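You operate a simulated robot arm through the tools that you are given. There is no shell and no other tool. Be economical: measure what you need, move in short steps, check, and stop when the job is done.

You run a simulated two-armed robot. Do the job below in one go: nothing can be reset, and whatever is moved stays where it is left.

JOB
Pick up the pear cheese from the top of the long bench with one hand, pass it to the other hand and put it on the top of the low bench. Set down upright: pear cheese.

Only the result counts: the job must be done as asked and must still hold three seconds after the hand-in. Knocking over, shifting, dropping, spilling or breaking anything else fails it.

ROBOT AND FRAMES
Two 7-joint arms with two-finger parallel grippers on one trunk, on a base that drives. Base frame: it is fixed to the floor where the robot stands at the start and does not move with it; the origin is under the middle of the robot, x ahead of it, y to its left, z up. Readings come in mm, degrees, newtons and seconds.
The left shoulder is at the start at [50, 177, 1029], the right one opposite. With the tool pointing down near the work surface each hand reaches from about 100 to 680 mm from the robot's upright axis, wherever it stands, measured 20 degrees to its own side. Places, roughly: pear cheese (6x6x12 cm) [800, 0, 900]; top of the low bench [-900, -2700, 800]. Payload 3.43 kg a hand.
The tool frame of a hand sits at the grasp point between the pads (the TCP): z along the fingers, y along the line on which they close. The tips reach 34 mm beyond it. The gripper opens to 128 mm. The fingers are 24 mm wide and 12 mm thick; the gripper's body (48 by 130 mm) begins 96 mm behind the TCP.
Orientation is that of the tool frame in the base frame, as a unit quaternion [w, x, y, z]. With the fingers straight down and closing along the base's y, the tool's x points along the base's -x, its y along +y and its z along -z.

CONTROLS
- The arms move only by the tool step_arm. It takes "left_motion", "right_motion" or both (then of equal length, played together; a hand with none holds still); each is a list of rows, each a list of 3 entries, a list of its own where there are three numbers: the turn, a rotation vector about the tool's x, y, z in units of 6 degrees (1.0 is 6 degrees), then the shift along the tool's x, y, z in units of 20 mm (1.0 is 20 mm), then the gripper command, from -1 (shut) to 1 (fully open), values between in proportion. In form: [[[ax, ay, az], [tx, ty, tz], hand], ...]. A call has 1 to 20 rows; each row shifts and turns the commanded pose from where the row before left it, along the tool's axes as they then stand. A call with a number of a shift or a turn outside -1 to 1 is refused whole. A row lasts 0.2 s, in which the tool goes at most 50 mm and 8.6 degrees; a call with a longer step from one row to the next is refused whole, and so is a gripper value outside its range. A pose out of reach is approached as far as the arm can. The call stops where the force on the tool passes 40 N (or 10 N more than at its start, if that is more) or the arm is blocked; 0.2 s more then pass. Each finger travels about 108 mm/s and halts on what it meets, pressing with about 26 N; the grip force reading is that of the motor and also rises with nothing between the fingers. The clock runs only during rows and for 0.2 s after the last one: add rows that do not move to give the fingers time. It gives the time, the measured TCP pose, the force on the tool (base axes), the opening and the grip force at its end, in the units of the frame above (readings bear some noise), with the torque about the TCP (base axes, N m) and any sound that the robot's microphone picked up.
- Cameras (640 x 400 px; columns grow to the right, rows downward): "scene" is now at [169.4, -10, 1246.9]; the picture's right is [0.04, -1.00, 0.00], its down [-0.17, -0.01, -0.99] and it looks along [0.98, 0.04, -0.17] (base axes); focal length 214 px, centre (320, 200). "left" rides on the left gripper at [76, 11, -160] in its tool frame; the picture's right is [-0.15, 0.99, 0.00], its down [-0.88, -0.13, -0.46] and it looks along [-0.45, -0.07, 0.89] (tool axes); focal length 234 px, centre (320, 200). "right" rides on the right gripper at [76, -11, -160] in its tool frame; the picture's right is [0.15, 0.99, 0.00], its down [-0.88, 0.13, -0.46] and it looks along [-0.45, 0.07, 0.89] (tool axes); focal length 234 px, centre (320, 200). There is no depth. A picture from a camera that has moved, and an enlarged one, comes with that camera's place and axes in the base frame and with its lens. The place of the scene camera against the robot may be out by one fixed shift of up to 25 mm in any direction.
- grab_frame(camera): a new picture of that camera. The clock stands still meanwhile.
- move_column(by): slides the trunk up (or, below 0, down) by that many mm; the arms and the scene camera ride with it, the base frame stays. It gives what a move gives, with no picture.
- drive_base(legs): drives the robot by 1 to 6 legs, each [ahead, turn to the left] in mm and degrees, along the robot's own axes; the way and the turn of a leg run together, so that a leg with both is an arc; at most 1500 mm and 180 degrees a leg. The arms and the cameras ride along, it lands a little off, and it stops where it bumps. It gives what a move gives.
- head_to(pan, tilt): turns the head with the scene camera to pan (to the left, within 80 degrees either way) and tilt (down, from -29 to 69), counted from straight ahead of the robot. It gives what a move gives.
- close_up(camera, box): a new picture of the part [left, top, right, bottom] of that camera's present view, enlarged. The clock stands still meanwhile.
- finish_job(): hands the job in; it is judged then, once.

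Work in short steps. Places have to be worked out from the pictures, the camera data and where the tool is seen: move nearer, look again, correct. Check each grasp and each placing, and mend what went wrong. You have 120 turns and 88 pictures in all, those below and enlarged ones among them. Open the grippers and draw the arms clear of the work before you hand the job in, unless the task says otherwise; then end with one line.

The tools are called after ">>>" as a command line: name --argument value ..., lists and objects as JSON in quotes. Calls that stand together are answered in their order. step_arm: Moves the arms, as the interface text tells. Its arguments: {"type":"object","properties":{"left_motion":{"type":"array"},"right_motion":{"type":"array"}},"required":[]} The other tools are called the same way: move_column (by) slides the trunk up or down; drive_base (legs) drives the base; head_to (pan, tilt) turns the head that bears the scene camera; grab_frame (camera) takes a picture; close_up (camera, box) takes an enlarged picture of a part of a camera's view; finish_job () hands the job in.

At the start:

```text
time_s: 0.0
left_tcp_pos: [390.6, 204.1, 1101.7]
left_ee_rot: [0.0, 0.0, 1.0, 0.0]
left_ft_force: [0.3, -0.2, -0.5]
left_moment: [0.01, 0.0, -0.01]
left_gripper_width: 127.8
left_finger_force: 0.0
right_tcp_pos: [343.3, -147.8, 1210.8]
right_ee_rot: [0.002, 0.001, 1.0, 0.001]
right_ft_force: [-0.5, -0.3, 0.1]
right_moment: [0.0, -0.02, 0.0]
right_gripper_width: 128.0
right_finger_force: 0.1
trunk travel left (down, up): [-200.0, 201.0]
robot x, y, heading: [2.0, 0.8, 0.0]
head pan, tilt: [2.2, 9.8]
```

scene: 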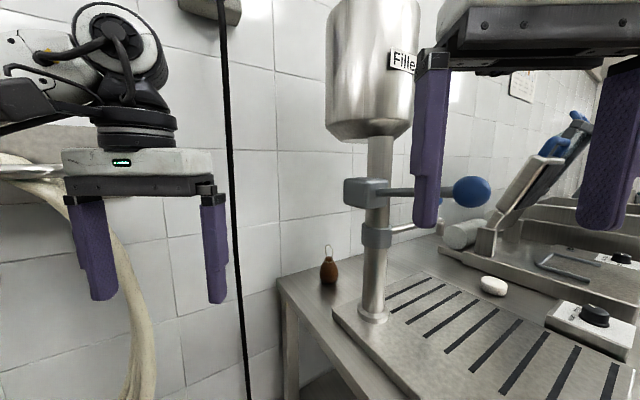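
right: 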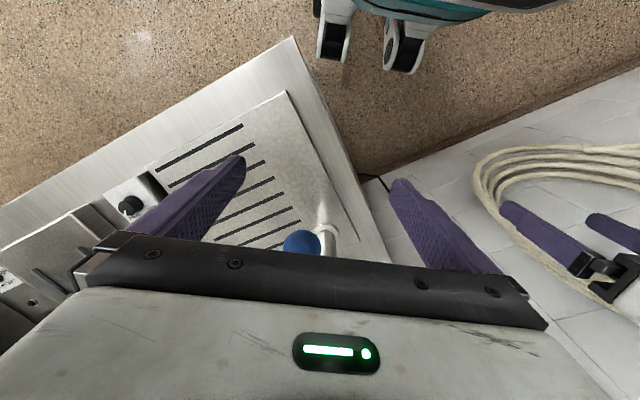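
left: 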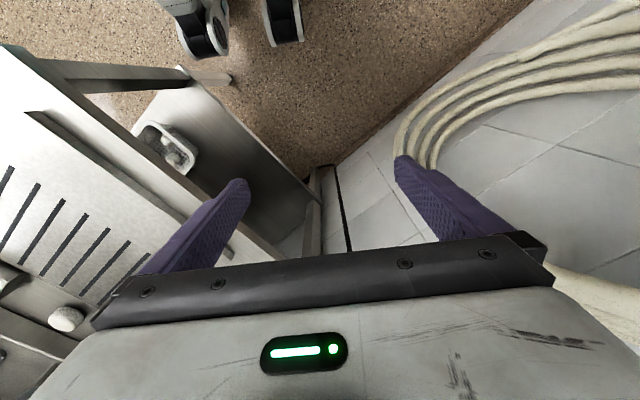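

The pear cheese seems to be the brown item with a string loop near (329,270), just left of the filler column. I'll enlarge it.

>>> close_up --camera "scene" --box '[260, 220, 420, 320]'

>>> head_to --pan 0 --tilt 45

>>> grab_frame --camera "scene"

```text
4.00 times, centred on (340, 270) of scene
camera zoom: at [169.4, -10.0, 1246.9], right [0.04, -1.0, 0.0], down [-0.17, -0.01, -0.99], along [0.98, 0.04, -0.17], focal length 858 px, centre (240, -80)
```

zoom: 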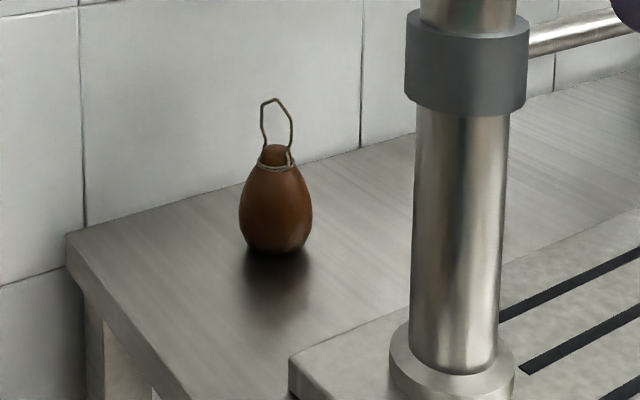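

```text
time_s: 1.0
left_tcp_pos: [389.7, 203.0, 1102.9]
left_ee_rot: [0.0, 0.0, 1.0, -0.001]
left_ft_force: [0.1, -0.7, 0.0]
left_moment: [0.01, 0.04, 0.0]
left_gripper_width: 128.2
left_finger_force: 0.0
right_tcp_pos: [341.9, -148.3, 1211.9]
right_ee_rot: [0.001, 0.0, 1.0, 0.001]
right_ft_force: [0.1, 0.4, -0.1]
right_moment: [-0.01, -0.03, 0.0]
right_gripper_width: 128.0
right_finger_force: 0.1
trunk travel left (down, up): [-200.0, 201.0]
robot x, y, heading: [1.5, 0.8, 0.2]
head pan, tilt: [0.0, 45.0]
```

```text
83 pictures are left
camera scene: at [157.8, -13.6, 1191.7], right [0.0, -1.0, 0.0], down [-0.71, 0.0, -0.71], along [0.71, 0.0, -0.71], focal length 214 px, centre (320, 200)
```

scene: 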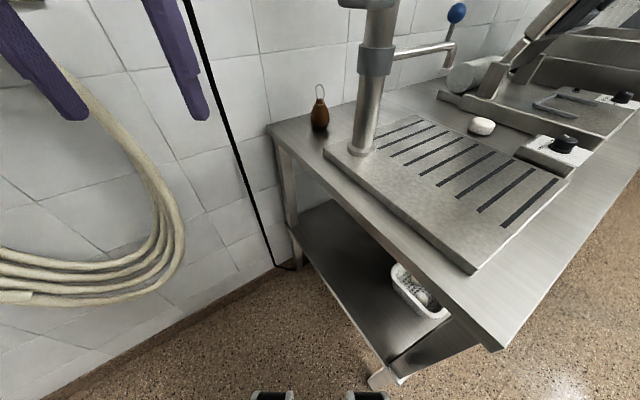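

The bench is turned relative to me and the cheese is at its wall-side corner. A blue ball handle on the filler looks very close to my right hand (about [395,-157,1215]), so I'll look around before moving.

>>> head_to --pan -25 --tilt 0

>>> grab_frame --camera "scene"

>>> head_to --pan -78 --tilt 25

>>> grab_frame --camera "scene"

>>> head_to --pan 20 --tilt 65

>>> grab_frame --camera "scene"

```text
time_s: 2.1
left_tcp_pos: [391.8, 203.7, 1103.0]
left_ee_rot: [0.0, 0.0, 1.0, 0.0]
left_ft_force: [-0.3, -0.1, -0.9]
left_moment: [-0.03, 0.02, 0.02]
left_gripper_width: 128.0
left_finger_force: 0.0
right_tcp_pos: [341.6, -147.7, 1210.7]
right_ee_rot: [0.0, 0.001, 1.0, 0.001]
right_ft_force: [-0.1, -0.1, -0.1]
right_moment: [-0.03, 0.02, -0.01]
right_gripper_width: 128.0
right_finger_force: 0.1
trunk travel left (down, up): [-200.0, 201.0]
robot x, y, heading: [0.1, 0.9, -0.1]
head pan, tilt: [-25.0, 0.0]
```

```text
82 pictures are left
camera scene: at [158.1, -51.6, 1262.6], right [-0.42, -0.91, 0.0], down [0.0, 0.0, -1.0], along [0.91, -0.42, 0.0], focal length 214 px, centre (320, 200)
```

scene: 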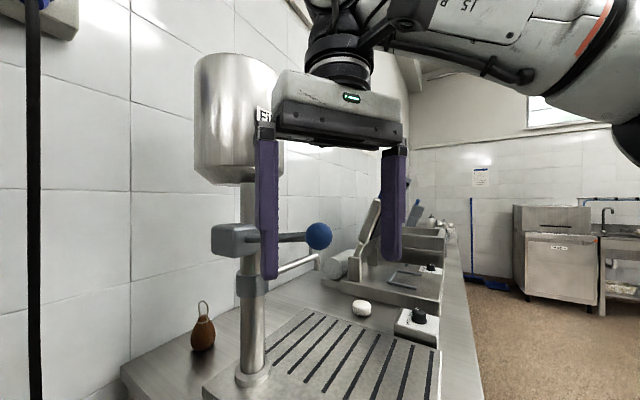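

```text
time_s: 3.4
left_tcp_pos: [390.2, 203.5, 1103.1]
left_ee_rot: [0.001, 0.0, 1.0, -0.001]
left_ft_force: [0.4, -0.6, 0.2]
left_moment: [0.0, -0.05, -0.02]
left_gripper_width: 127.8
left_finger_force: 0.0
right_tcp_pos: [342.0, -148.0, 1211.0]
right_ee_rot: [0.001, 0.001, 1.0, 0.001]
right_ft_force: [0.1, -0.2, 0.2]
right_moment: [-0.02, 0.0, 0.0]
right_gripper_width: 128.0
right_finger_force: 0.1
trunk travel left (down, up): [-200.0, 201.0]
robot x, y, heading: [-0.1, -1.9, 0.0]
head pan, tilt: [-78.0, 25.0]
```

```text
81 pictures are left
camera scene: at [95.7, -103.7, 1222.3], right [-0.98, -0.21, 0.0], down [-0.09, 0.41, -0.91], along [0.19, -0.89, -0.42], focal length 214 px, centre (320, 200)
```

scene: 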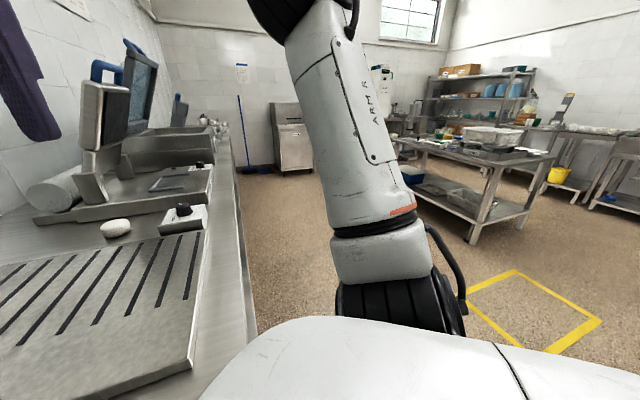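

```text
time_s: 5.1
left_tcp_pos: [390.5, 204.1, 1103.4]
left_ee_rot: [0.001, 0.0, 1.0, 0.0]
left_ft_force: [1.1, -0.5, 0.0]
left_moment: [0.02, 0.01, -0.02]
left_gripper_width: 127.9
left_finger_force: 0.1
right_tcp_pos: [341.8, -147.1, 1211.3]
right_ee_rot: [0.001, 0.001, 1.0, 0.0]
right_ft_force: [0.1, 0.3, -0.1]
right_moment: [0.01, 0.02, -0.01]
right_gripper_width: 128.1
right_finger_force: 0.1
trunk travel left (down, up): [-200.0, 201.0]
robot x, y, heading: [0.6, 1.6, -0.0]
head pan, tilt: [20.0, 65.0]
```

```text
80 pictures are left
camera scene: at [133.6, 7.1, 1166.7], right [0.34, -0.94, 0.0], down [-0.85, -0.31, -0.42], along [0.4, 0.14, -0.91], focal length 214 px, centre (320, 200)
```

scene: 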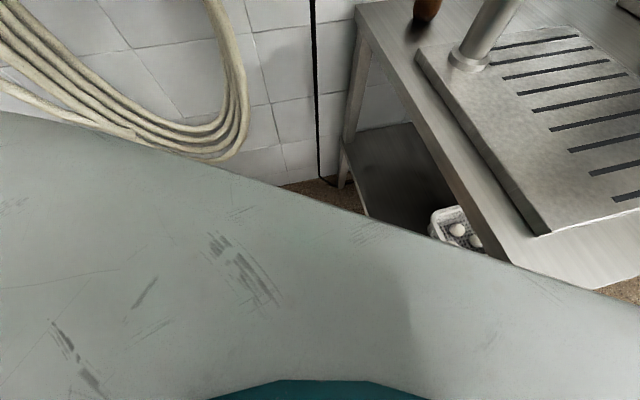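

Three views agree on the lever ball at about [395,-158,1217], 50 mm ahead of the right hand's TCP. I'll draw the right hand straight back and a little outward before driving.

>>> step_arm --right_motion '[[[0, 0, 0], [1, 0, 0], 1], [[0, 0, 0], [1, 0, 0], 1], [[0, 0, 0], [1, 0, 0], 1], [[0, 0, 0], [1, -0.5, 0], 1], [[0, 0, 0], [1, -0.5, 0], 1], [[0, 0, 0], [1, -0.5, 0], 1], [[0, 0, 0], [1, -0.5, 0], 1]]'

>>> head_to --pan -45 --tilt 10

>>> grab_frame --camera "scene"

>>> head_to --pan 60 --tilt 30

>>> grab_frame --camera "scene"

```text
time_s: 6.7
left_tcp_pos: [389.6, 203.4, 1101.7]
left_ee_rot: [0.0, 0.0, 1.0, 0.0]
left_ft_force: [-0.2, 0.4, 0.2]
left_moment: [0.0, 0.01, 0.0]
left_gripper_width: 128.3
left_finger_force: 0.1
right_tcp_pos: [206.6, -174.5, 1189.5]
right_ee_rot: [0.001, 0.0, 1.0, 0.002]
right_ft_force: [-0.2, 0.4, -0.6]
right_moment: [0.01, 0.0, 0.0]
right_gripper_width: 128.2
right_finger_force: 0.0
right hand out of reach, approached as far as the arm can: row 5, 6, 7
trunk travel left (down, up): [-200.0, 201.0]
robot x, y, heading: [-1.6, 0.1, 0.2]
head pan, tilt: [20.0, 65.0]
```

```text
time_s: 8.1
left_tcp_pos: [391.6, 203.5, 1102.6]
left_ee_rot: [0.0, 0.0, 1.0, 0.0]
left_ft_force: [-0.4, 0.4, 0.2]
left_moment: [-0.02, 0.01, 0.0]
left_gripper_width: 128.1
left_finger_force: 0.1
right_tcp_pos: [207.0, -173.5, 1188.9]
right_ee_rot: [0.001, 0.001, 1.0, 0.001]
right_ft_force: [0.9, -1.1, 0.0]
right_moment: [-0.01, 0.01, 0.01]
right_gripper_width: 128.1
right_finger_force: 0.0
trunk travel left (down, up): [-200.0, 201.0]
robot x, y, heading: [1.7, 2.1, 0.2]
head pan, tilt: [-45.0, 10.0]
```

```text
79 pictures are left
camera scene: at [142.3, -79.3, 1246.6], right [-0.71, -0.71, 0.0], down [-0.12, 0.12, -0.98], along [0.7, -0.7, -0.17], focal length 214 px, centre (320, 200)
```

scene: 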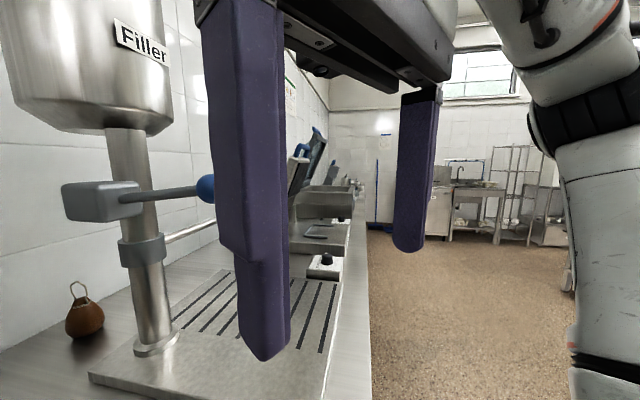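

```text
time_s: 9.9
left_tcp_pos: [390.6, 203.0, 1101.6]
left_ee_rot: [0.0, 0.001, 1.0, -0.001]
left_ft_force: [0.6, -1.1, 0.3]
left_moment: [0.02, -0.01, 0.03]
left_gripper_width: 127.9
left_finger_force: 0.0
right_tcp_pos: [206.9, -174.6, 1190.0]
right_ee_rot: [0.001, 0.001, 1.0, 0.002]
right_ft_force: [0.2, -0.1, 0.0]
right_moment: [0.0, 0.04, 0.0]
right_gripper_width: 127.8
right_finger_force: 0.1
trunk travel left (down, up): [-200.0, 201.0]
robot x, y, heading: [1.1, -3.8, 0.3]
head pan, tilt: [60.0, 30.0]
```

```text
78 pictures are left
camera scene: at [121.8, 64.7, 1214.3], right [0.87, -0.5, 0.0], down [-0.25, -0.43, -0.87], along [0.43, 0.75, -0.5], focal length 214 px, centre (320, 200)
```

scene: 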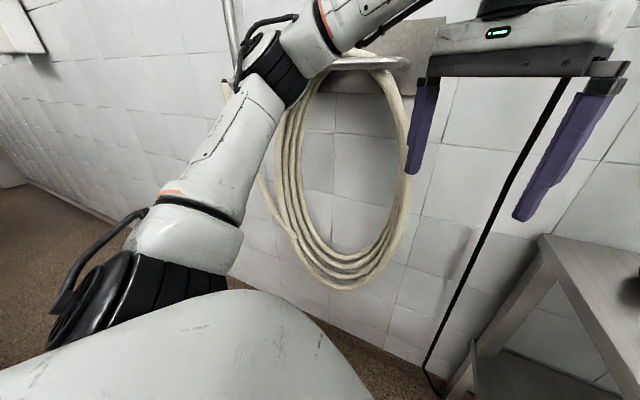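

The right hand is clear of the ball. The left hand would pass close to the hose on the wall, so I'll draw it back too before driving to about (200,150) at heading -35.

>>> step_arm --left_motion '[[[0, 0, 0], [1, 0, 0], 1], [[0, 0, 0], [1, 0, 0], 1], [[0, 0, 0], [1, 0, 0], 1], [[0, 0, 0], [1, 0, 0], 1], [[0, 0, 0], [1, 0, 0], 1], [[0, 0, 0], [1, 0, 0], 1]]'

>>> drive_base --legs '[[0, 37], [240, 0], [0, -72]]'

>>> head_to --pan 15 --tilt 30

>>> grab_frame --camera "scene"

```text
time_s: 11.3
left_tcp_pos: [270.0, 203.8, 1100.0]
left_ee_rot: [0.0, 0.0, 1.0, -0.001]
left_ft_force: [0.6, -0.7, 0.7]
left_moment: [0.0, 0.01, -0.01]
left_gripper_width: 127.9
left_finger_force: 0.0
right_tcp_pos: [206.4, -173.9, 1190.6]
right_ee_rot: [0.001, 0.002, 1.0, 0.002]
right_ft_force: [-0.3, 0.0, -0.5]
right_moment: [-0.02, 0.02, 0.0]
right_gripper_width: 127.9
right_finger_force: 0.2
trunk travel left (down, up): [-200.0, 201.0]
robot x, y, heading: [-3.4, 0.7, -0.3]
head pan, tilt: [60.0, 30.0]
```

```text
time_s: 14.3
left_tcp_pos: [174.5, 384.0, 1105.2]
left_ee_rot: [0.007, -0.314, 0.949, 0.002]
left_ft_force: [0.6, 0.0, -0.4]
left_moment: [0.0, -0.01, 0.01]
left_gripper_width: 127.8
left_finger_force: 0.1
right_tcp_pos: [344.5, 37.6, 1197.4]
right_ee_rot: [0.019, -0.312, 0.95, 0.01]
right_ft_force: [-0.5, 0.0, -0.1]
right_moment: [0.01, 0.01, 0.03]
right_gripper_width: 128.1
right_finger_force: 0.1
trunk travel left (down, up): [-200.0, 201.0]
robot x, y, heading: [89.4, 65.7, 36.0]
head pan, tilt: [60.0, 30.0]
stopped in leg 2: the robot was blocked; the commanded pose is now the measured one
```

```text
time_s: 15.4
left_tcp_pos: [173.6, 382.2, 1104.5]
left_ee_rot: [0.007, -0.314, 0.95, 0.003]
left_ft_force: [-0.3, 0.4, 0.2]
left_moment: [-0.01, 0.01, 0.01]
left_gripper_width: 128.1
left_finger_force: 0.1
right_tcp_pos: [344.0, 38.2, 1196.5]
right_ee_rot: [0.019, -0.312, 0.95, 0.01]
right_ft_force: [-1.0, 0.2, -0.1]
right_moment: [0.0, -0.01, -0.02]
right_gripper_width: 128.0
right_finger_force: 0.0
trunk travel left (down, up): [-200.0, 201.0]
robot x, y, heading: [88.6, 66.0, 36.3]
head pan, tilt: [15.0, 30.0]
```

```text
77 pictures are left
camera scene: at [196.2, 155.4, 1216.9], right [0.78, -0.63, 0.0], down [-0.3, -0.38, -0.87], along [0.55, 0.68, -0.49], focal length 214 px, centre (320, 200)
```

scene: 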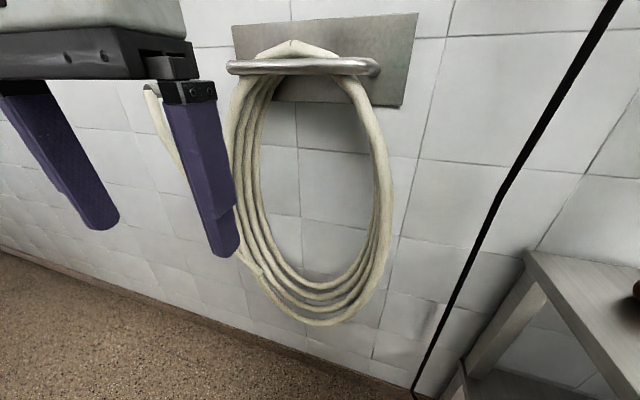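

The base was blocked after about 110 mm. I'll look at what it touches before doing anything else.

>>> head_to --pan -45 --tilt 0

>>> grab_frame --camera "scene"

>>> head_to --pan -30 --tilt 69

>>> grab_frame --camera "scene"

>>> grab_frame --camera "left"

>>> grab_frame --camera "right"

```text
time_s: 16.7
left_tcp_pos: [174.3, 383.6, 1105.4]
left_ee_rot: [0.007, -0.313, 0.95, 0.002]
left_ft_force: [-0.1, 0.1, 0.1]
left_moment: [-0.03, 0.02, 0.0]
left_gripper_width: 127.8
left_finger_force: 0.0
right_tcp_pos: [343.3, 37.3, 1196.7]
right_ee_rot: [0.021, -0.313, 0.949, 0.011]
right_ft_force: [0.0, -0.6, 0.3]
right_moment: [0.03, 0.03, 0.01]
right_gripper_width: 128.1
right_finger_force: 0.1
trunk travel left (down, up): [-200.0, 201.0]
robot x, y, heading: [85.8, 64.4, 36.3]
head pan, tilt: [-45.0, 0.0]
```

```text
76 pictures are left
camera scene: at [227.9, 70.7, 1264.7], right [-0.15, -0.99, -0.01], down [0.01, 0.01, -1.0], along [0.99, -0.15, 0.01], focal length 214 px, centre (320, 200)
```

scene: 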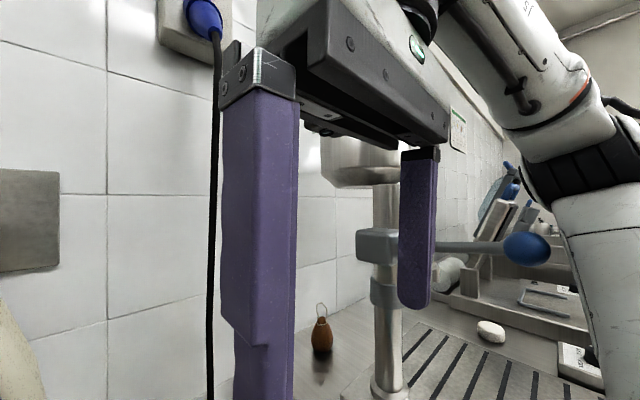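

```text
time_s: 18.1
left_tcp_pos: [172.5, 382.7, 1105.9]
left_ee_rot: [0.008, -0.313, 0.95, 0.002]
left_ft_force: [-0.9, -0.6, -0.3]
left_moment: [0.01, 0.03, -0.04]
left_gripper_width: 128.0
left_finger_force: 0.0
right_tcp_pos: [346.5, 38.2, 1194.3]
right_ee_rot: [0.02, -0.304, 0.953, 0.01]
right_ft_force: [43.6, 27.5, -19.1]
right_moment: [-4.67, 5.13, -3.25]
right_gripper_width: 128.3
right_finger_force: 0.1
trunk travel left (down, up): [-200.0, 201.0]
robot x, y, heading: [89.2, 64.3, 35.8]
head pan, tilt: [-30.0, 68.8]
```

```text
75 pictures are left
camera scene: at [228.9, 85.7, 1220.4], right [0.02, -1.0, -0.01], down [-0.45, 0.0, -0.89], along [0.89, 0.02, -0.45], focal length 214 px, centre (320, 200)
```

scene: 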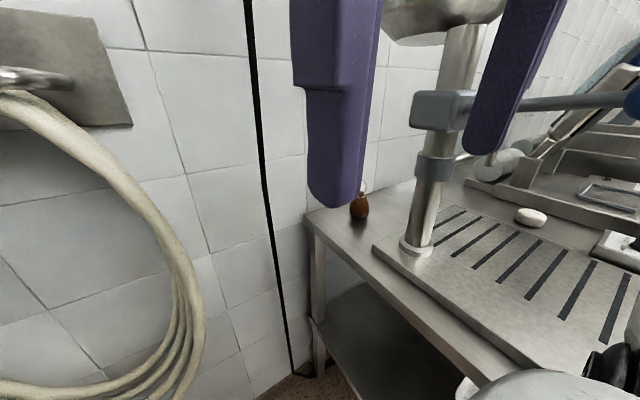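

```text
74 pictures are left
camera left: at [103.4, 344.4, 1265.2], right [-0.47, 0.88, 0.0], down [0.78, 0.41, 0.47], along [0.41, 0.22, -0.88], focal length 234 px, centre (320, 200)
```

left: 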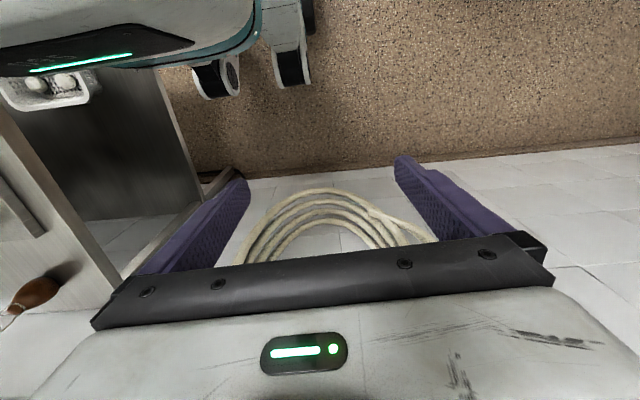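

```text
73 pictures are left
camera right: at [287.0, -19.2, 1352.0], right [-0.69, 0.72, 0.0], down [0.63, 0.6, 0.49], along [0.36, 0.34, -0.87], focal length 234 px, centre (320, 200)
```

right: 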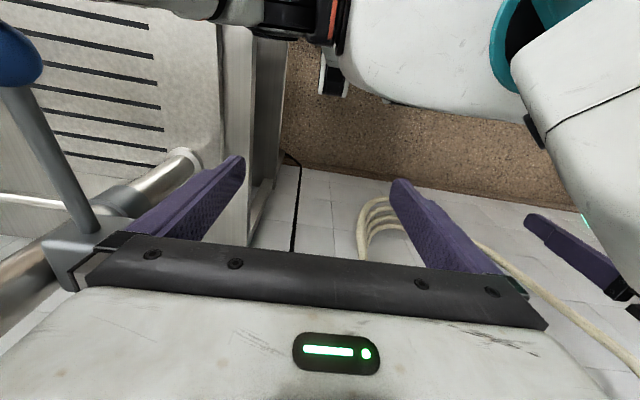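

The right upper arm bumped the lever ball, which still measures about (395,-150,1218), so it hasn't moved. The head also pressed on the right hand at full tilt. I'll raise the head, back away, and come round in a wider path beside the wall.

>>> head_to --pan 0 --tilt 20

>>> drive_base --legs '[[-250, 0]]'

>>> head_to --pan -45 --tilt 15

>>> grab_frame --camera "scene"

>>> head_to --pan 55 --tilt 15

>>> grab_frame --camera "scene"

```text
time_s: 19.3
left_tcp_pos: [173.2, 382.1, 1107.2]
left_ee_rot: [0.007, -0.313, 0.95, 0.002]
left_ft_force: [-0.9, 0.5, 0.9]
left_moment: [0.02, 0.04, 0.01]
left_gripper_width: 128.2
left_finger_force: 0.1
right_tcp_pos: [343.2, 37.9, 1196.5]
right_ee_rot: [0.019, -0.313, 0.949, 0.011]
right_ft_force: [0.8, 1.2, -0.6]
right_moment: [0.01, -0.01, -0.01]
right_gripper_width: 127.7
right_finger_force: 0.1
trunk travel left (down, up): [-200.0, 201.0]
robot x, y, heading: [89.5, 66.6, 36.4]
head pan, tilt: [0.0, 20.0]
```

```text
time_s: 21.1
left_tcp_pos: [-17.2, 243.0, 1101.1]
left_ee_rot: [0.0, -0.314, 0.949, 0.001]
left_ft_force: [0.0, -0.1, -0.4]
left_moment: [0.01, 0.03, -0.01]
left_gripper_width: 128.1
left_finger_force: 0.1
right_tcp_pos: [153.9, -100.7, 1192.8]
right_ee_rot: [0.01, -0.314, 0.949, 0.007]
right_ft_force: [0.2, 0.0, -0.1]
right_moment: [0.0, -0.03, 0.01]
right_gripper_width: 127.7
right_finger_force: 0.1
trunk travel left (down, up): [-200.0, 201.0]
robot x, y, heading: [-112.5, -82.2, 36.4]
head pan, tilt: [0.0, 20.0]
```

```text
time_s: 22.2
left_tcp_pos: [-17.2, 244.7, 1102.2]
left_ee_rot: [-0.001, -0.314, 0.949, -0.001]
left_ft_force: [0.8, 0.4, 0.1]
left_moment: [0.02, 0.02, -0.01]
left_gripper_width: 127.7
left_finger_force: 0.0
right_tcp_pos: [155.1, -99.9, 1192.6]
right_ee_rot: [0.01, -0.313, 0.95, 0.006]
right_ft_force: [0.1, -0.5, 1.1]
right_moment: [0.0, 0.0, 0.02]
right_gripper_width: 127.7
right_finger_force: 0.1
trunk travel left (down, up): [-200.0, 201.0]
robot x, y, heading: [-113.9, -84.8, 35.9]
head pan, tilt: [-45.0, 15.0]
```

```text
72 pictures are left
camera scene: at [42.5, -67.3, 1238.5], right [-0.15, -0.99, 0.0], down [-0.26, 0.04, -0.97], along [0.95, -0.15, -0.26], focal length 214 px, centre (320, 200)
```

scene: 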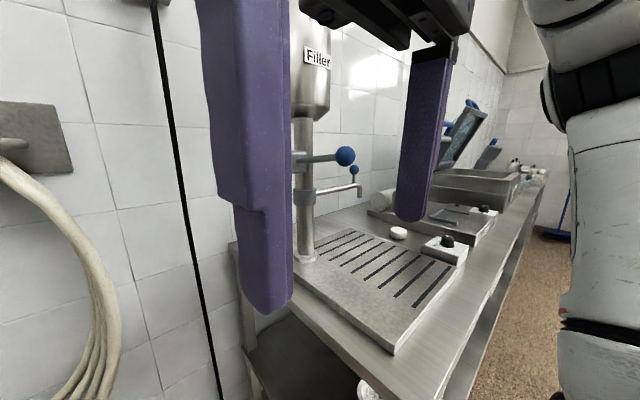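

```text
time_s: 24.0
left_tcp_pos: [-16.2, 243.7, 1101.7]
left_ee_rot: [-0.001, -0.315, 0.949, 0.0]
left_ft_force: [0.3, -0.2, 0.7]
left_moment: [0.0, -0.02, 0.04]
left_gripper_width: 128.0
left_finger_force: 0.0
right_tcp_pos: [154.4, -99.9, 1192.0]
right_ee_rot: [0.01, -0.313, 0.95, 0.007]
right_ft_force: [-0.2, -0.1, 0.6]
right_moment: [0.01, -0.02, -0.01]
right_gripper_width: 128.0
right_finger_force: 0.2
trunk travel left (down, up): [-200.0, 201.0]
robot x, y, heading: [-116.1, -80.4, 36.3]
head pan, tilt: [55.0, 15.0]
```

```text
71 pictures are left
camera scene: at [-51.8, 40.1, 1238.5], right [1.0, 0.02, 0.0], down [0.01, -0.26, -0.97], along [-0.02, 0.97, -0.26], focal length 214 px, centre (320, 200)
```

scene: 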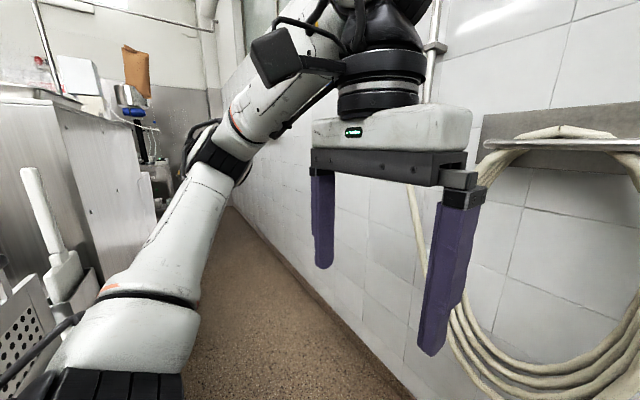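

The ball and filler look unchanged. There is furniture to my left-rear, so I'll take a moderate path: turn left 30, ahead 377, turn right 101, ahead 80.

>>> drive_base --legs '[[0, 30], [377, 0]]'

>>> drive_base --legs '[[0, -101], [80, 0]]'

>>> head_to --pan 10 --tilt 25

>>> grab_frame --camera "scene"

```text
time_s: 27.9
left_tcp_pos: [-35.4, 599.8, 1101.5]
left_ee_rot: [0.0, -0.547, 0.837, -0.001]
left_ft_force: [0.9, 0.1, -0.5]
left_moment: [-0.01, 0.05, 0.0]
left_gripper_width: 128.1
left_finger_force: 0.1
right_tcp_pos: [284.6, 385.7, 1192.8]
right_ee_rot: [0.008, -0.547, 0.837, 0.009]
right_ft_force: [-1.2, -0.3, 0.3]
right_moment: [0.02, -0.01, 0.0]
right_gripper_width: 128.1
right_finger_force: 0.0
trunk travel left (down, up): [-200.0, 201.0]
robot x, y, heading: [44.6, 266.5, 65.9]
head pan, tilt: [55.0, 15.0]
```

```text
time_s: 31.4
left_tcp_pos: [311.7, 447.9, 1136.1]
left_ee_rot: [0.064, 0.07, 0.995, -0.042]
left_ft_force: [0.3, 1.1, -0.8]
left_moment: [0.0, -0.02, 0.0]
left_gripper_width: 128.0
left_finger_force: 0.1
right_tcp_pos: [189.3, 82.3, 1189.6]
right_ee_rot: [0.026, 0.085, 0.996, 0.008]
right_ft_force: [-1.1, 1.2, 0.6]
right_moment: [-0.1, -0.11, -0.03]
right_gripper_width: 128.1
right_finger_force: 0.0
trunk travel left (down, up): [-200.0, 201.0]
robot x, y, heading: [34.2, 277.0, -5.7]
head pan, tilt: [55.0, 15.0]
stopped in leg 1: the robot was blocked; the commanded pose is now the measured one
```

```text
time_s: 32.5
left_tcp_pos: [312.3, 449.5, 1136.7]
left_ee_rot: [0.066, 0.071, 0.994, -0.042]
left_ft_force: [-0.9, -0.4, 0.3]
left_moment: [0.02, -0.01, 0.01]
left_gripper_width: 127.9
left_finger_force: 0.1
right_tcp_pos: [189.7, 82.5, 1189.9]
right_ee_rot: [0.026, 0.085, 0.996, 0.008]
right_ft_force: [0.3, -0.4, 0.8]
right_moment: [-0.03, 0.01, -0.03]
right_gripper_width: 128.2
right_finger_force: 0.0
trunk travel left (down, up): [-200.0, 201.0]
robot x, y, heading: [33.2, 281.9, -6.5]
head pan, tilt: [10.0, 25.0]
```

```text
70 pictures are left
camera scene: at [183.9, 272.3, 1225.5], right [0.07, -1.0, 0.01], down [-0.4, -0.04, -0.91], along [0.91, 0.06, -0.4], focal length 214 px, centre (320, 200)
```

scene: 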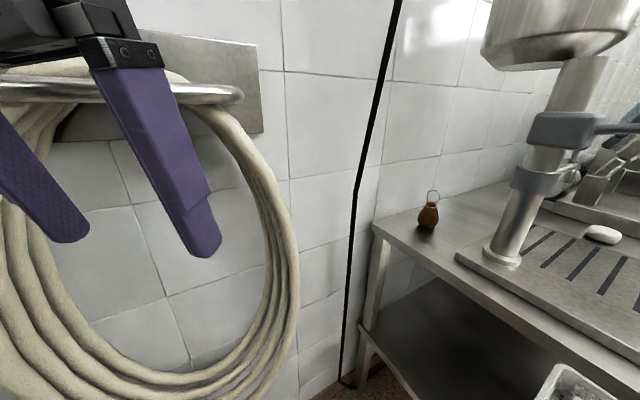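

The left elbow reached the wall by the hose hook, so tucked arms don't fit here. I'll undo the turn, go back, and instead work from about (60,50) at heading -15, reaching for the cheese with the left arm stretched and pitched.

>>> drive_base --legs '[[0, 72], [-220, 0], [0, -81]]'

>>> head_to --pan 0 --tilt 25

>>> grab_frame --camera "scene"

```text
time_s: 40.9
left_tcp_pos: [262.4, 179.7, 1124.7]
left_ee_rot: [0.041, 0.164, 0.985, -0.036]
left_ft_force: [0.0, -0.6, 0.0]
left_moment: [-0.03, 0.01, 0.0]
left_gripper_width: 128.0
left_finger_force: 0.0
right_tcp_pos: [75.9, -157.4, 1185.6]
right_ee_rot: [0.016, 0.176, 0.984, 0.009]
right_ft_force: [0.1, -0.3, 0.5]
right_moment: [0.01, -0.02, -0.01]
right_gripper_width: 127.9
right_finger_force: 0.1
trunk travel left (down, up): [-200.0, 201.0]
robot x, y, heading: [-55.4, 75.5, -17.1]
head pan, tilt: [10.0, 25.0]
```

```text
time_s: 41.6
left_tcp_pos: [262.3, 180.2, 1126.6]
left_ee_rot: [0.041, 0.162, 0.985, -0.037]
left_ft_force: [0.0, 0.2, -0.3]
left_moment: [-0.01, 0.02, -0.04]
left_gripper_width: 128.2
left_finger_force: 0.0
right_tcp_pos: [74.7, -158.1, 1185.1]
right_ee_rot: [0.017, 0.177, 0.984, 0.009]
right_ft_force: [0.5, 0.8, 0.7]
right_moment: [0.01, 0.01, 0.0]
right_gripper_width: 128.0
right_finger_force: 0.0
trunk travel left (down, up): [-200.0, 201.0]
robot x, y, heading: [-59.1, 74.8, -16.8]
head pan, tilt: [0.0, 25.0]
```

```text
69 pictures are left
camera scene: at [103.3, 14.8, 1222.3], right [-0.29, -0.96, 0.0], down [-0.4, 0.12, -0.91], along [0.87, -0.26, -0.42], focal length 214 px, centre (320, 200)
```

scene: 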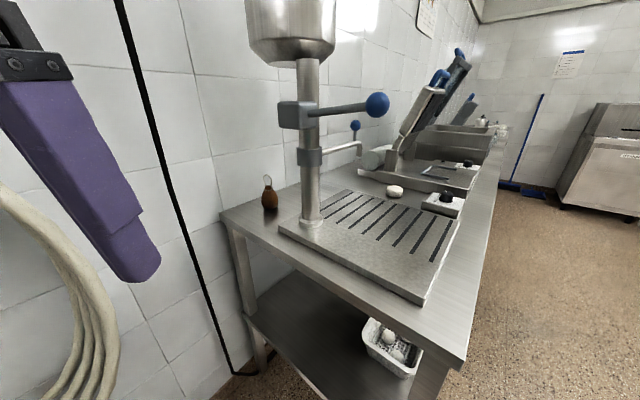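

The view is clear and the ball is still at (395,-156,1217). From here I'll pitch the left hand up to about 30 degrees below horizontal while pushing it about 200 mm forward.

>>> step_arm --left_motion '[[[-0.55, -0.92, 0], [-0.99, 0, 0.14], 1], [[0, -0.92, 0], [-0.97, 0, 0.22], 1], [[0, -0.92, 0], [-0.95, 0, 0.33], 1], [[0, -0.92, 0], [-0.91, 0, 0.41], 1], [[0, -0.92, 0], [-0.87, 0, 0.5], 1], [[0, -0.92, 0], [-0.82, 0, 0.57], 1], [[0, -0.92, 0], [-0.75, 0, 0.66], 1], [[0, -0.92, 0], [-0.7, 0, 0.72], 1], [[0, -0.92, 0], [-0.62, 0, 0.79], 1], [[0, -0.92, 0], [-0.55, 0, 0.84], 1]]'

>>> grab_frame --camera "scene"

>>> grab_frame --camera "left"

```text
time_s: 43.8
left_tcp_pos: [451.8, 116.9, 1118.2]
left_ee_rot: [0.499, 0.138, 0.852, -0.08]
left_ft_force: [0.4, 0.3, 0.4]
left_moment: [-0.01, 0.03, 0.02]
left_gripper_width: 128.1
left_finger_force: 0.0
right_tcp_pos: [76.7, -158.5, 1185.8]
right_ee_rot: [0.017, 0.177, 0.984, 0.01]
right_ft_force: [-0.4, 0.3, 0.6]
right_moment: [-0.01, 0.02, -0.01]
right_gripper_width: 128.0
right_finger_force: 0.1
trunk travel left (down, up): [-200.0, 201.0]
robot x, y, heading: [-57.0, 73.7, -16.8]
head pan, tilt: [0.0, 25.0]
```

```text
68 pictures are left
camera scene: at [103.4, 14.8, 1222.3], right [-0.29, -0.96, 0.0], down [-0.4, 0.12, -0.91], along [0.87, -0.26, -0.42], focal length 214 px, centre (320, 200)
```

scene: 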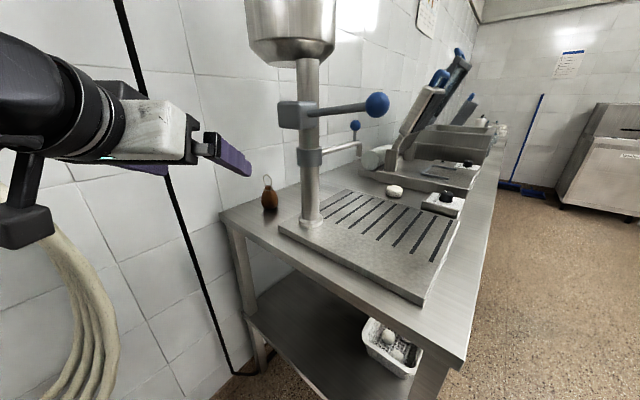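

```text
67 pictures are left
camera left: at [289.3, 183.4, 1131.1], right [0.38, 0.92, 0.13], down [-0.01, -0.13, 0.99], along [0.92, -0.38, -0.04], focal length 234 px, centre (320, 200)
```

left: 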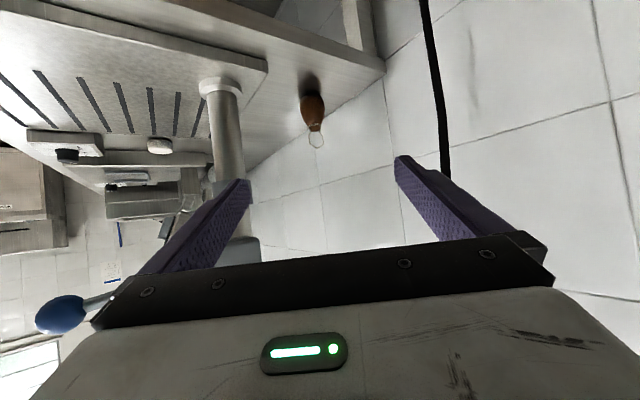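

The left hand is pitched as wanted, and the two rays put the cheese body near (795,-12,890). I'll drive ahead 120 mm.

>>> drive_base --legs '[[120, 0]]'

>>> grab_frame --camera "left"

>>> grab_frame --camera "scene"

```text
time_s: 45.1
left_tcp_pos: [541.3, 94.5, 1132.9]
left_ee_rot: [0.506, 0.118, 0.851, -0.072]
left_ft_force: [-0.1, -0.5, -0.4]
left_moment: [0.01, 0.02, -0.01]
left_gripper_width: 128.2
left_finger_force: 0.0
right_tcp_pos: [155.2, -200.5, 1187.1]
right_ee_rot: [0.027, 0.174, 0.984, 0.016]
right_ft_force: [0.3, -0.8, -0.1]
right_moment: [0.02, -0.04, 0.02]
right_gripper_width: 128.0
right_finger_force: 0.1
trunk travel left (down, up): [-200.0, 201.0]
robot x, y, heading: [40.1, 30.0, -15.8]
head pan, tilt: [0.0, 25.0]
stopped in leg 1: the robot was blocked; the commanded pose is now the measured one
```

```text
66 pictures are left
camera left: at [375.2, 152.1, 1142.9], right [0.34, 0.93, 0.13], down [-0.02, -0.13, 0.99], along [0.94, -0.34, -0.03], focal length 234 px, centre (320, 200)
```

left: 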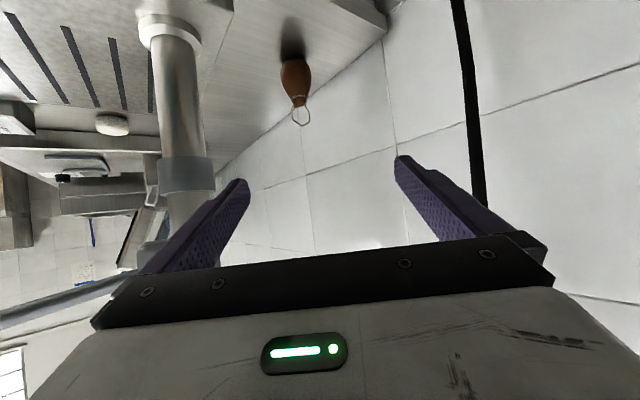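

```text
65 pictures are left
camera scene: at [181.8, -31.8, 1226.7], right [-0.27, -0.96, -0.01], down [-0.39, 0.12, -0.91], along [0.88, -0.24, -0.41], focal length 214 px, centre (320, 200)
```

scene: 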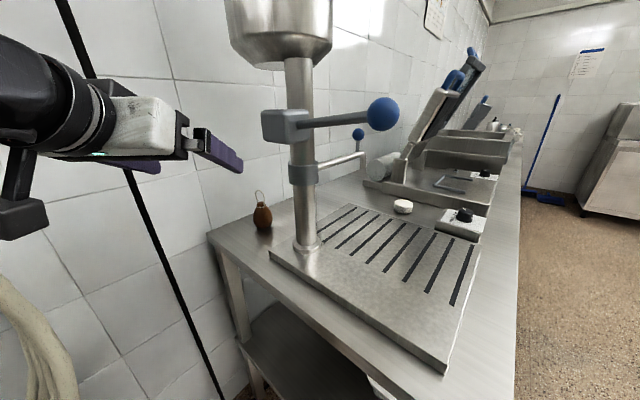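

The drive was blocked after about 100 mm and the readings suggest the robot is slightly tilted back against something. I'll back off 20 mm to relieve it and check.

>>> drive_base --legs '[[-20, 0]]'

>>> head_to --pan 0 --tilt 60

>>> grab_frame --camera "scene"

>>> head_to --pan 75 --tilt 10

>>> grab_frame --camera "scene"

```text
time_s: 45.9
left_tcp_pos: [535.9, 94.8, 1120.3]
left_ee_rot: [0.497, 0.122, 0.856, -0.071]
left_ft_force: [-0.2, 0.2, 0.0]
left_moment: [-0.01, 0.0, 0.0]
left_gripper_width: 127.9
left_finger_force: 0.0
right_tcp_pos: [152.1, -194.3, 1184.6]
right_ee_rot: [0.019, 0.174, 0.984, 0.015]
right_ft_force: [0.3, 0.7, -1.3]
right_moment: [0.03, -0.01, 0.02]
right_gripper_width: 128.1
right_finger_force: 0.0
trunk travel left (down, up): [-200.0, 201.0]
robot x, y, heading: [23.1, 35.5, -16.1]
head pan, tilt: [0.0, 25.0]
```

```text
time_s: 47.0
left_tcp_pos: [534.9, 95.6, 1120.1]
left_ee_rot: [0.497, 0.123, 0.856, -0.072]
left_ft_force: [0.3, -0.3, 0.4]
left_moment: [-0.04, -0.01, 0.02]
left_gripper_width: 128.0
left_finger_force: 0.1
right_tcp_pos: [151.9, -195.1, 1185.2]
right_ee_rot: [0.02, 0.174, 0.984, 0.015]
right_ft_force: [-0.8, 0.4, -0.6]
right_moment: [0.01, 0.04, 0.0]
right_gripper_width: 127.9
right_finger_force: 0.0
trunk travel left (down, up): [-200.0, 201.0]
robot x, y, heading: [19.4, 40.4, -15.8]
head pan, tilt: [0.0, 60.0]
```

```text
64 pictures are left
camera scene: at [154.1, -19.3, 1172.7], right [-0.27, -0.96, -0.01], down [-0.83, 0.24, -0.5], along [0.49, -0.13, -0.86], focal length 214 px, centre (320, 200)
```

scene: 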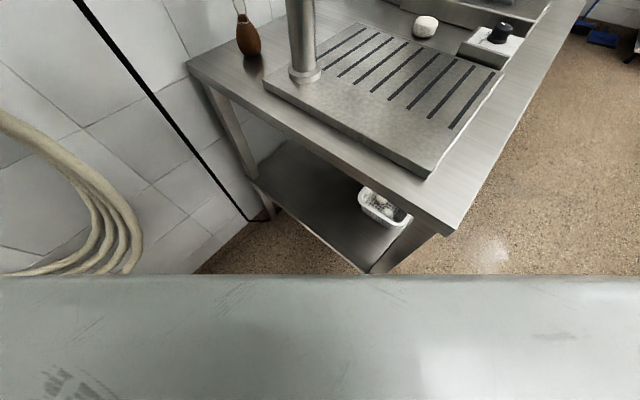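

```text
time_s: 48.4
left_tcp_pos: [535.5, 95.2, 1118.6]
left_ee_rot: [0.497, 0.122, 0.856, -0.072]
left_ft_force: [-0.3, 0.0, -1.3]
left_moment: [0.01, -0.01, -0.03]
left_gripper_width: 127.9
left_finger_force: 0.0
right_tcp_pos: [152.2, -197.1, 1185.5]
right_ee_rot: [0.02, 0.175, 0.984, 0.014]
right_ft_force: [0.0, 0.9, -0.7]
right_moment: [0.01, 0.0, -0.05]
right_gripper_width: 128.0
right_finger_force: 0.0
trunk travel left (down, up): [-200.0, 201.0]
robot x, y, heading: [21.2, 35.8, -15.8]
head pan, tilt: [75.0, 10.0]
```

```text
63 pictures are left
camera scene: at [137.1, 78.2, 1247.7], right [0.86, -0.51, 0.0], down [-0.08, -0.14, -0.99], along [0.51, 0.85, -0.16], focal length 214 px, centre (320, 200)
```

scene: 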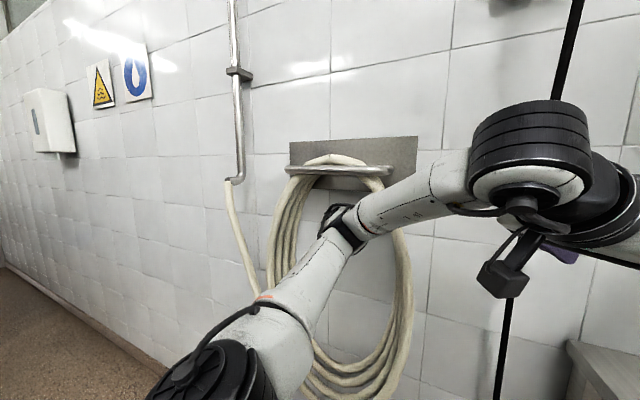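

The base is relieved and the left arm is clear of the wall. I'll bring the left hand toward a pre-grasp point behind the cheese along its 30-degree axis, then look.

>>> step_arm --left_motion '[[[0, 0, 0], [0.39, -0.03, 1], 1], [[0, 0, 0], [0.39, -0.03, 1], 1], [[0, 0, 0], [0.39, -0.03, 1], 1], [[0, 0, 0], [0.39, -0.03, 1], 1], [[0, 0, 0], [0.39, -0.03, 1], 1], [[0, 0, 0], [0.39, -0.03, 1], 1], [[0, 0, 0], [0.39, -0.03, 1], 1], [[0, 0, 0], [0.39, -0.03, 1], 1]]'

>>> grab_frame --camera "left"

>>> head_to --pan 12 --tilt 25

>>> grab_frame --camera "scene"

```text
time_s: 50.2
left_tcp_pos: [633.1, 64.1, 991.1]
left_ee_rot: [0.502, 0.12, 0.854, -0.072]
left_ft_force: [-0.4, -0.3, -0.3]
left_moment: [-0.02, -0.04, 0.01]
left_gripper_width: 128.0
left_finger_force: 0.1
right_tcp_pos: [145.7, -193.2, 1186.7]
right_ee_rot: [0.023, 0.174, 0.984, 0.014]
right_ft_force: [-0.5, 0.3, 0.9]
right_moment: [-0.01, -0.02, -0.02]
right_gripper_width: 127.8
right_finger_force: 0.1
trunk travel left (down, up): [-200.0, 201.0]
robot x, y, heading: [19.4, 38.7, -15.9]
head pan, tilt: [75.0, 10.0]
```

```text
62 pictures are left
camera left: at [467.7, 122.6, 1003.7], right [0.34, 0.93, 0.13], down [-0.01, -0.13, 0.99], along [0.94, -0.34, -0.04], focal length 234 px, centre (320, 200)
```

left: 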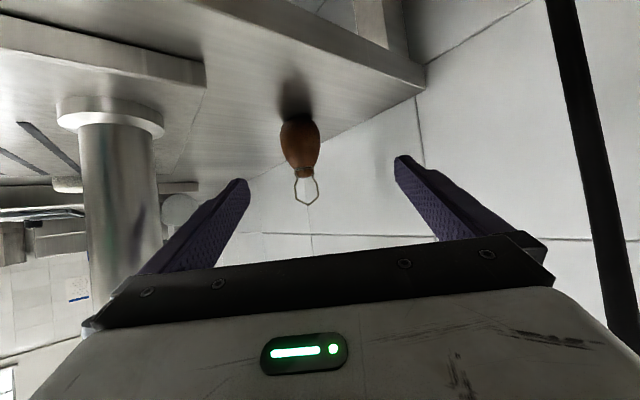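

```text
time_s: 51.5
left_tcp_pos: [632.9, 62.3, 991.2]
left_ee_rot: [0.5, 0.121, 0.854, -0.072]
left_ft_force: [-0.5, 0.2, -0.1]
left_moment: [-0.03, -0.02, 0.0]
left_gripper_width: 127.8
left_finger_force: 0.0
right_tcp_pos: [146.6, -192.7, 1185.7]
right_ee_rot: [0.023, 0.174, 0.984, 0.014]
right_ft_force: [-0.2, -0.1, 0.1]
right_moment: [0.03, 0.01, 0.0]
right_gripper_width: 128.3
right_finger_force: 0.0
trunk travel left (down, up): [-200.0, 201.0]
robot x, y, heading: [20.4, 37.6, -16.0]
head pan, tilt: [12.0, 25.0]
```

```text
61 pictures are left
camera scene: at [175.6, -4.9, 1224.2], right [-0.07, -1.0, -0.01], down [-0.41, 0.03, -0.91], along [0.91, -0.06, -0.41], focal length 214 px, centre (320, 200)
```

scene: 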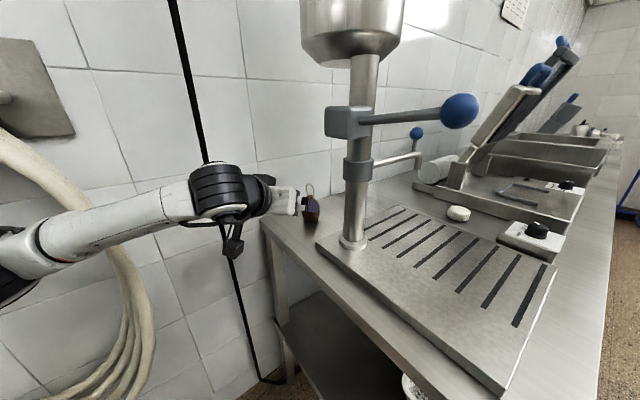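

Two left-camera views put the cheese body at about (787,-13,892), resting on a bench top near 850. I'll centre the hand laterally and advance to about 65 mm short.

>>> step_arm --left_motion '[[[0, 0, 0], [0.04, -0.5, 0.5], 1], [[0, 0, 0], [0.04, -0.5, 0.5], 1], [[0, 0, 0], [0.04, -0.5, 0.5], 1], [[0, 0, 0], [0.04, 0, 1], 1], [[0, 0, 0], [0.04, 0, 1], 1], [[0, 0, 0], [0.04, 0, 1], 1], [[0, 0, 0], [0.04, 0, 1], 1], [[0, 0, 0], [0, 0, 1], 1]]'

>>> grab_frame --camera "left"

>>> close_up --camera "scene" --box '[220, 140, 400, 260]'

```text
time_s: 53.4
left_tcp_pos: [738.4, 4.7, 912.6]
left_ee_rot: [0.495, 0.12, 0.857, -0.076]
left_ft_force: [-0.9, 0.5, -0.1]
left_moment: [0.03, 0.05, 0.0]
left_gripper_width: 128.0
left_finger_force: 0.1
right_tcp_pos: [158.3, -189.0, 1186.1]
right_ee_rot: [0.018, 0.174, 0.985, 0.01]
right_ft_force: [-0.3, -0.3, 0.4]
right_moment: [0.0, -0.01, -0.02]
right_gripper_width: 127.7
right_finger_force: 0.0
trunk travel left (down, up): [-200.0, 201.0]
robot x, y, heading: [21.5, 40.8, -15.6]
head pan, tilt: [12.0, 25.0]
```

```text
60 pictures are left
camera left: at [573.5, 63.9, 926.9], right [0.35, 0.93, 0.12], down [0.01, -0.13, 0.99], along [0.94, -0.34, -0.05], focal length 234 px, centre (320, 200)
```

left: 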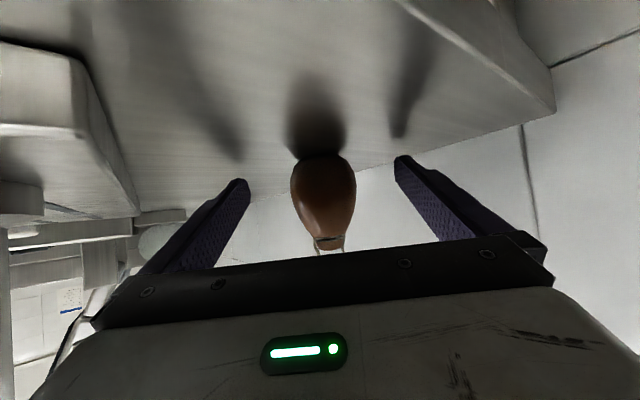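

```text
3.33 times, centred on (310, 200) of scene
camera zoom: at [188.2, -0.1, 1222.1], right [-0.07, -1.0, 0.0], down [-0.42, 0.03, -0.91], along [0.9, -0.06, -0.42], focal length 715 px, centre (353, 200)
```

zoom: 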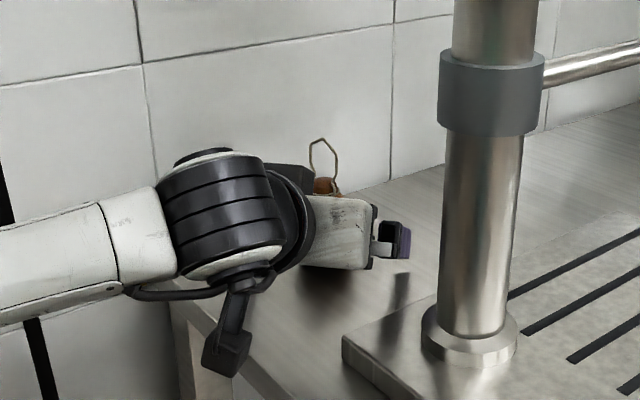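

The cheese is centred between the fingers, with about 50 mm to go. I'll advance those 50 mm, staying slightly high so the tips clear the bench.

>>> step_arm --left_motion '[[[0, 0, 0], [-0.15, 0.02, 0.83], 1], [[0, 0, 0], [-0.15, 0.02, 0.83], 1], [[0, 0, 0], [-0.15, 0.02, 0.83], 1]]'

>>> grab_frame --camera "left"

```text
time_s: 54.1
left_tcp_pos: [782.2, -8.2, 907.9]
left_ee_rot: [0.503, 0.121, 0.853, -0.077]
left_ft_force: [-23.2, 4.2, 28.7]
left_moment: [1.64, -0.48, 1.48]
left_gripper_width: 126.1
left_finger_force: 0.1
right_tcp_pos: [152.8, -186.9, 1187.0]
right_ee_rot: [0.021, 0.174, 0.985, 0.01]
right_ft_force: [0.0, 0.3, -0.1]
right_moment: [0.03, 0.02, 0.0]
right_gripper_width: 128.0
right_finger_force: 0.1
trunk travel left (down, up): [-200.0, 201.0]
robot x, y, heading: [23.0, 38.4, -15.8]
head pan, tilt: [12.0, 25.0]
```

```text
58 pictures are left
camera left: at [616.8, 52.9, 918.9], right [0.35, 0.93, 0.12], down [-0.01, -0.12, 0.99], along [0.94, -0.35, -0.03], focal length 234 px, centre (320, 200)
```

left: 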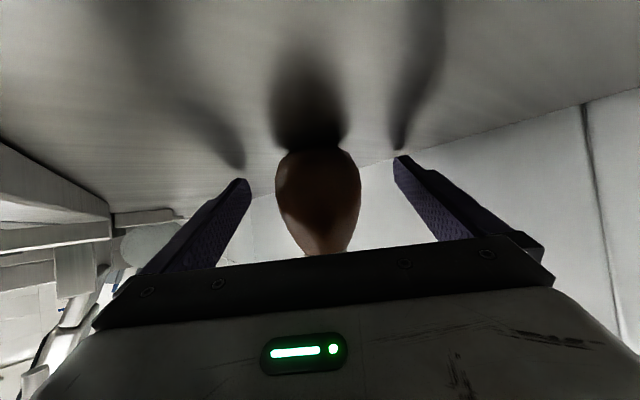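

The fingertips are touching the bench, which puts the top near 880. I'll lift about 10 mm and back 4 mm, then close.

>>> step_arm --left_motion '[[[0, 0, 0], [-0.33, 0, -0.42], 1], [[0, 0, 0], [-0.3, 0, 0], 1]]'

```text
time_s: 54.8
left_tcp_pos: [784.0, -6.2, 909.4]
left_ee_rot: [0.493, 0.119, 0.859, -0.075]
left_ft_force: [-3.0, -3.9, 7.1]
left_moment: [0.11, -0.43, -0.25]
left_gripper_width: 125.1
left_finger_force: 0.1
right_tcp_pos: [157.0, -188.6, 1185.0]
right_ee_rot: [0.018, 0.174, 0.984, 0.01]
right_ft_force: [1.2, -0.5, 0.5]
right_moment: [0.02, 0.02, 0.0]
right_gripper_width: 128.0
right_finger_force: 0.1
trunk travel left (down, up): [-200.0, 201.0]
robot x, y, heading: [25.1, 38.1, -15.8]
head pan, tilt: [12.0, 25.0]
```

A slight contact remains, so I'll raise about 8 mm more.

>>> step_arm --left_motion '[[[0, 0, 0], [-0.4, 0, -0.25], 1], [[0, 0, 0], [0, 0, 0], 1]]'

>>> grab_frame --camera "left"

```text
time_s: 55.4
left_tcp_pos: [784.6, -4.7, 920.1]
left_ee_rot: [0.494, 0.119, 0.858, -0.075]
left_ft_force: [0.4, 0.2, 0.2]
left_moment: [0.0, -0.01, 0.03]
left_gripper_width: 127.9
left_finger_force: 0.0
right_tcp_pos: [157.7, -188.3, 1184.3]
right_ee_rot: [0.018, 0.174, 0.984, 0.009]
right_ft_force: [0.4, 0.1, 0.5]
right_moment: [0.0, -0.02, -0.01]
right_gripper_width: 127.7
right_finger_force: 0.1
trunk travel left (down, up): [-200.0, 201.0]
robot x, y, heading: [22.6, 39.5, -16.0]
head pan, tilt: [12.0, 25.0]
```

```text
57 pictures are left
camera left: at [619.2, 54.9, 934.4], right [0.35, 0.93, 0.12], down [0.01, -0.13, 0.99], along [0.94, -0.34, -0.05], focal length 234 px, centre (320, 200)
```

left: 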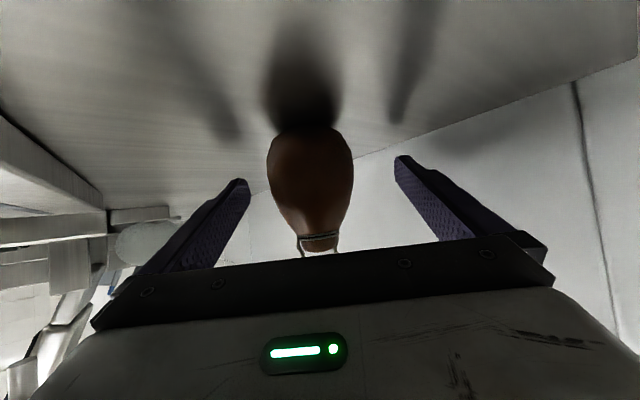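

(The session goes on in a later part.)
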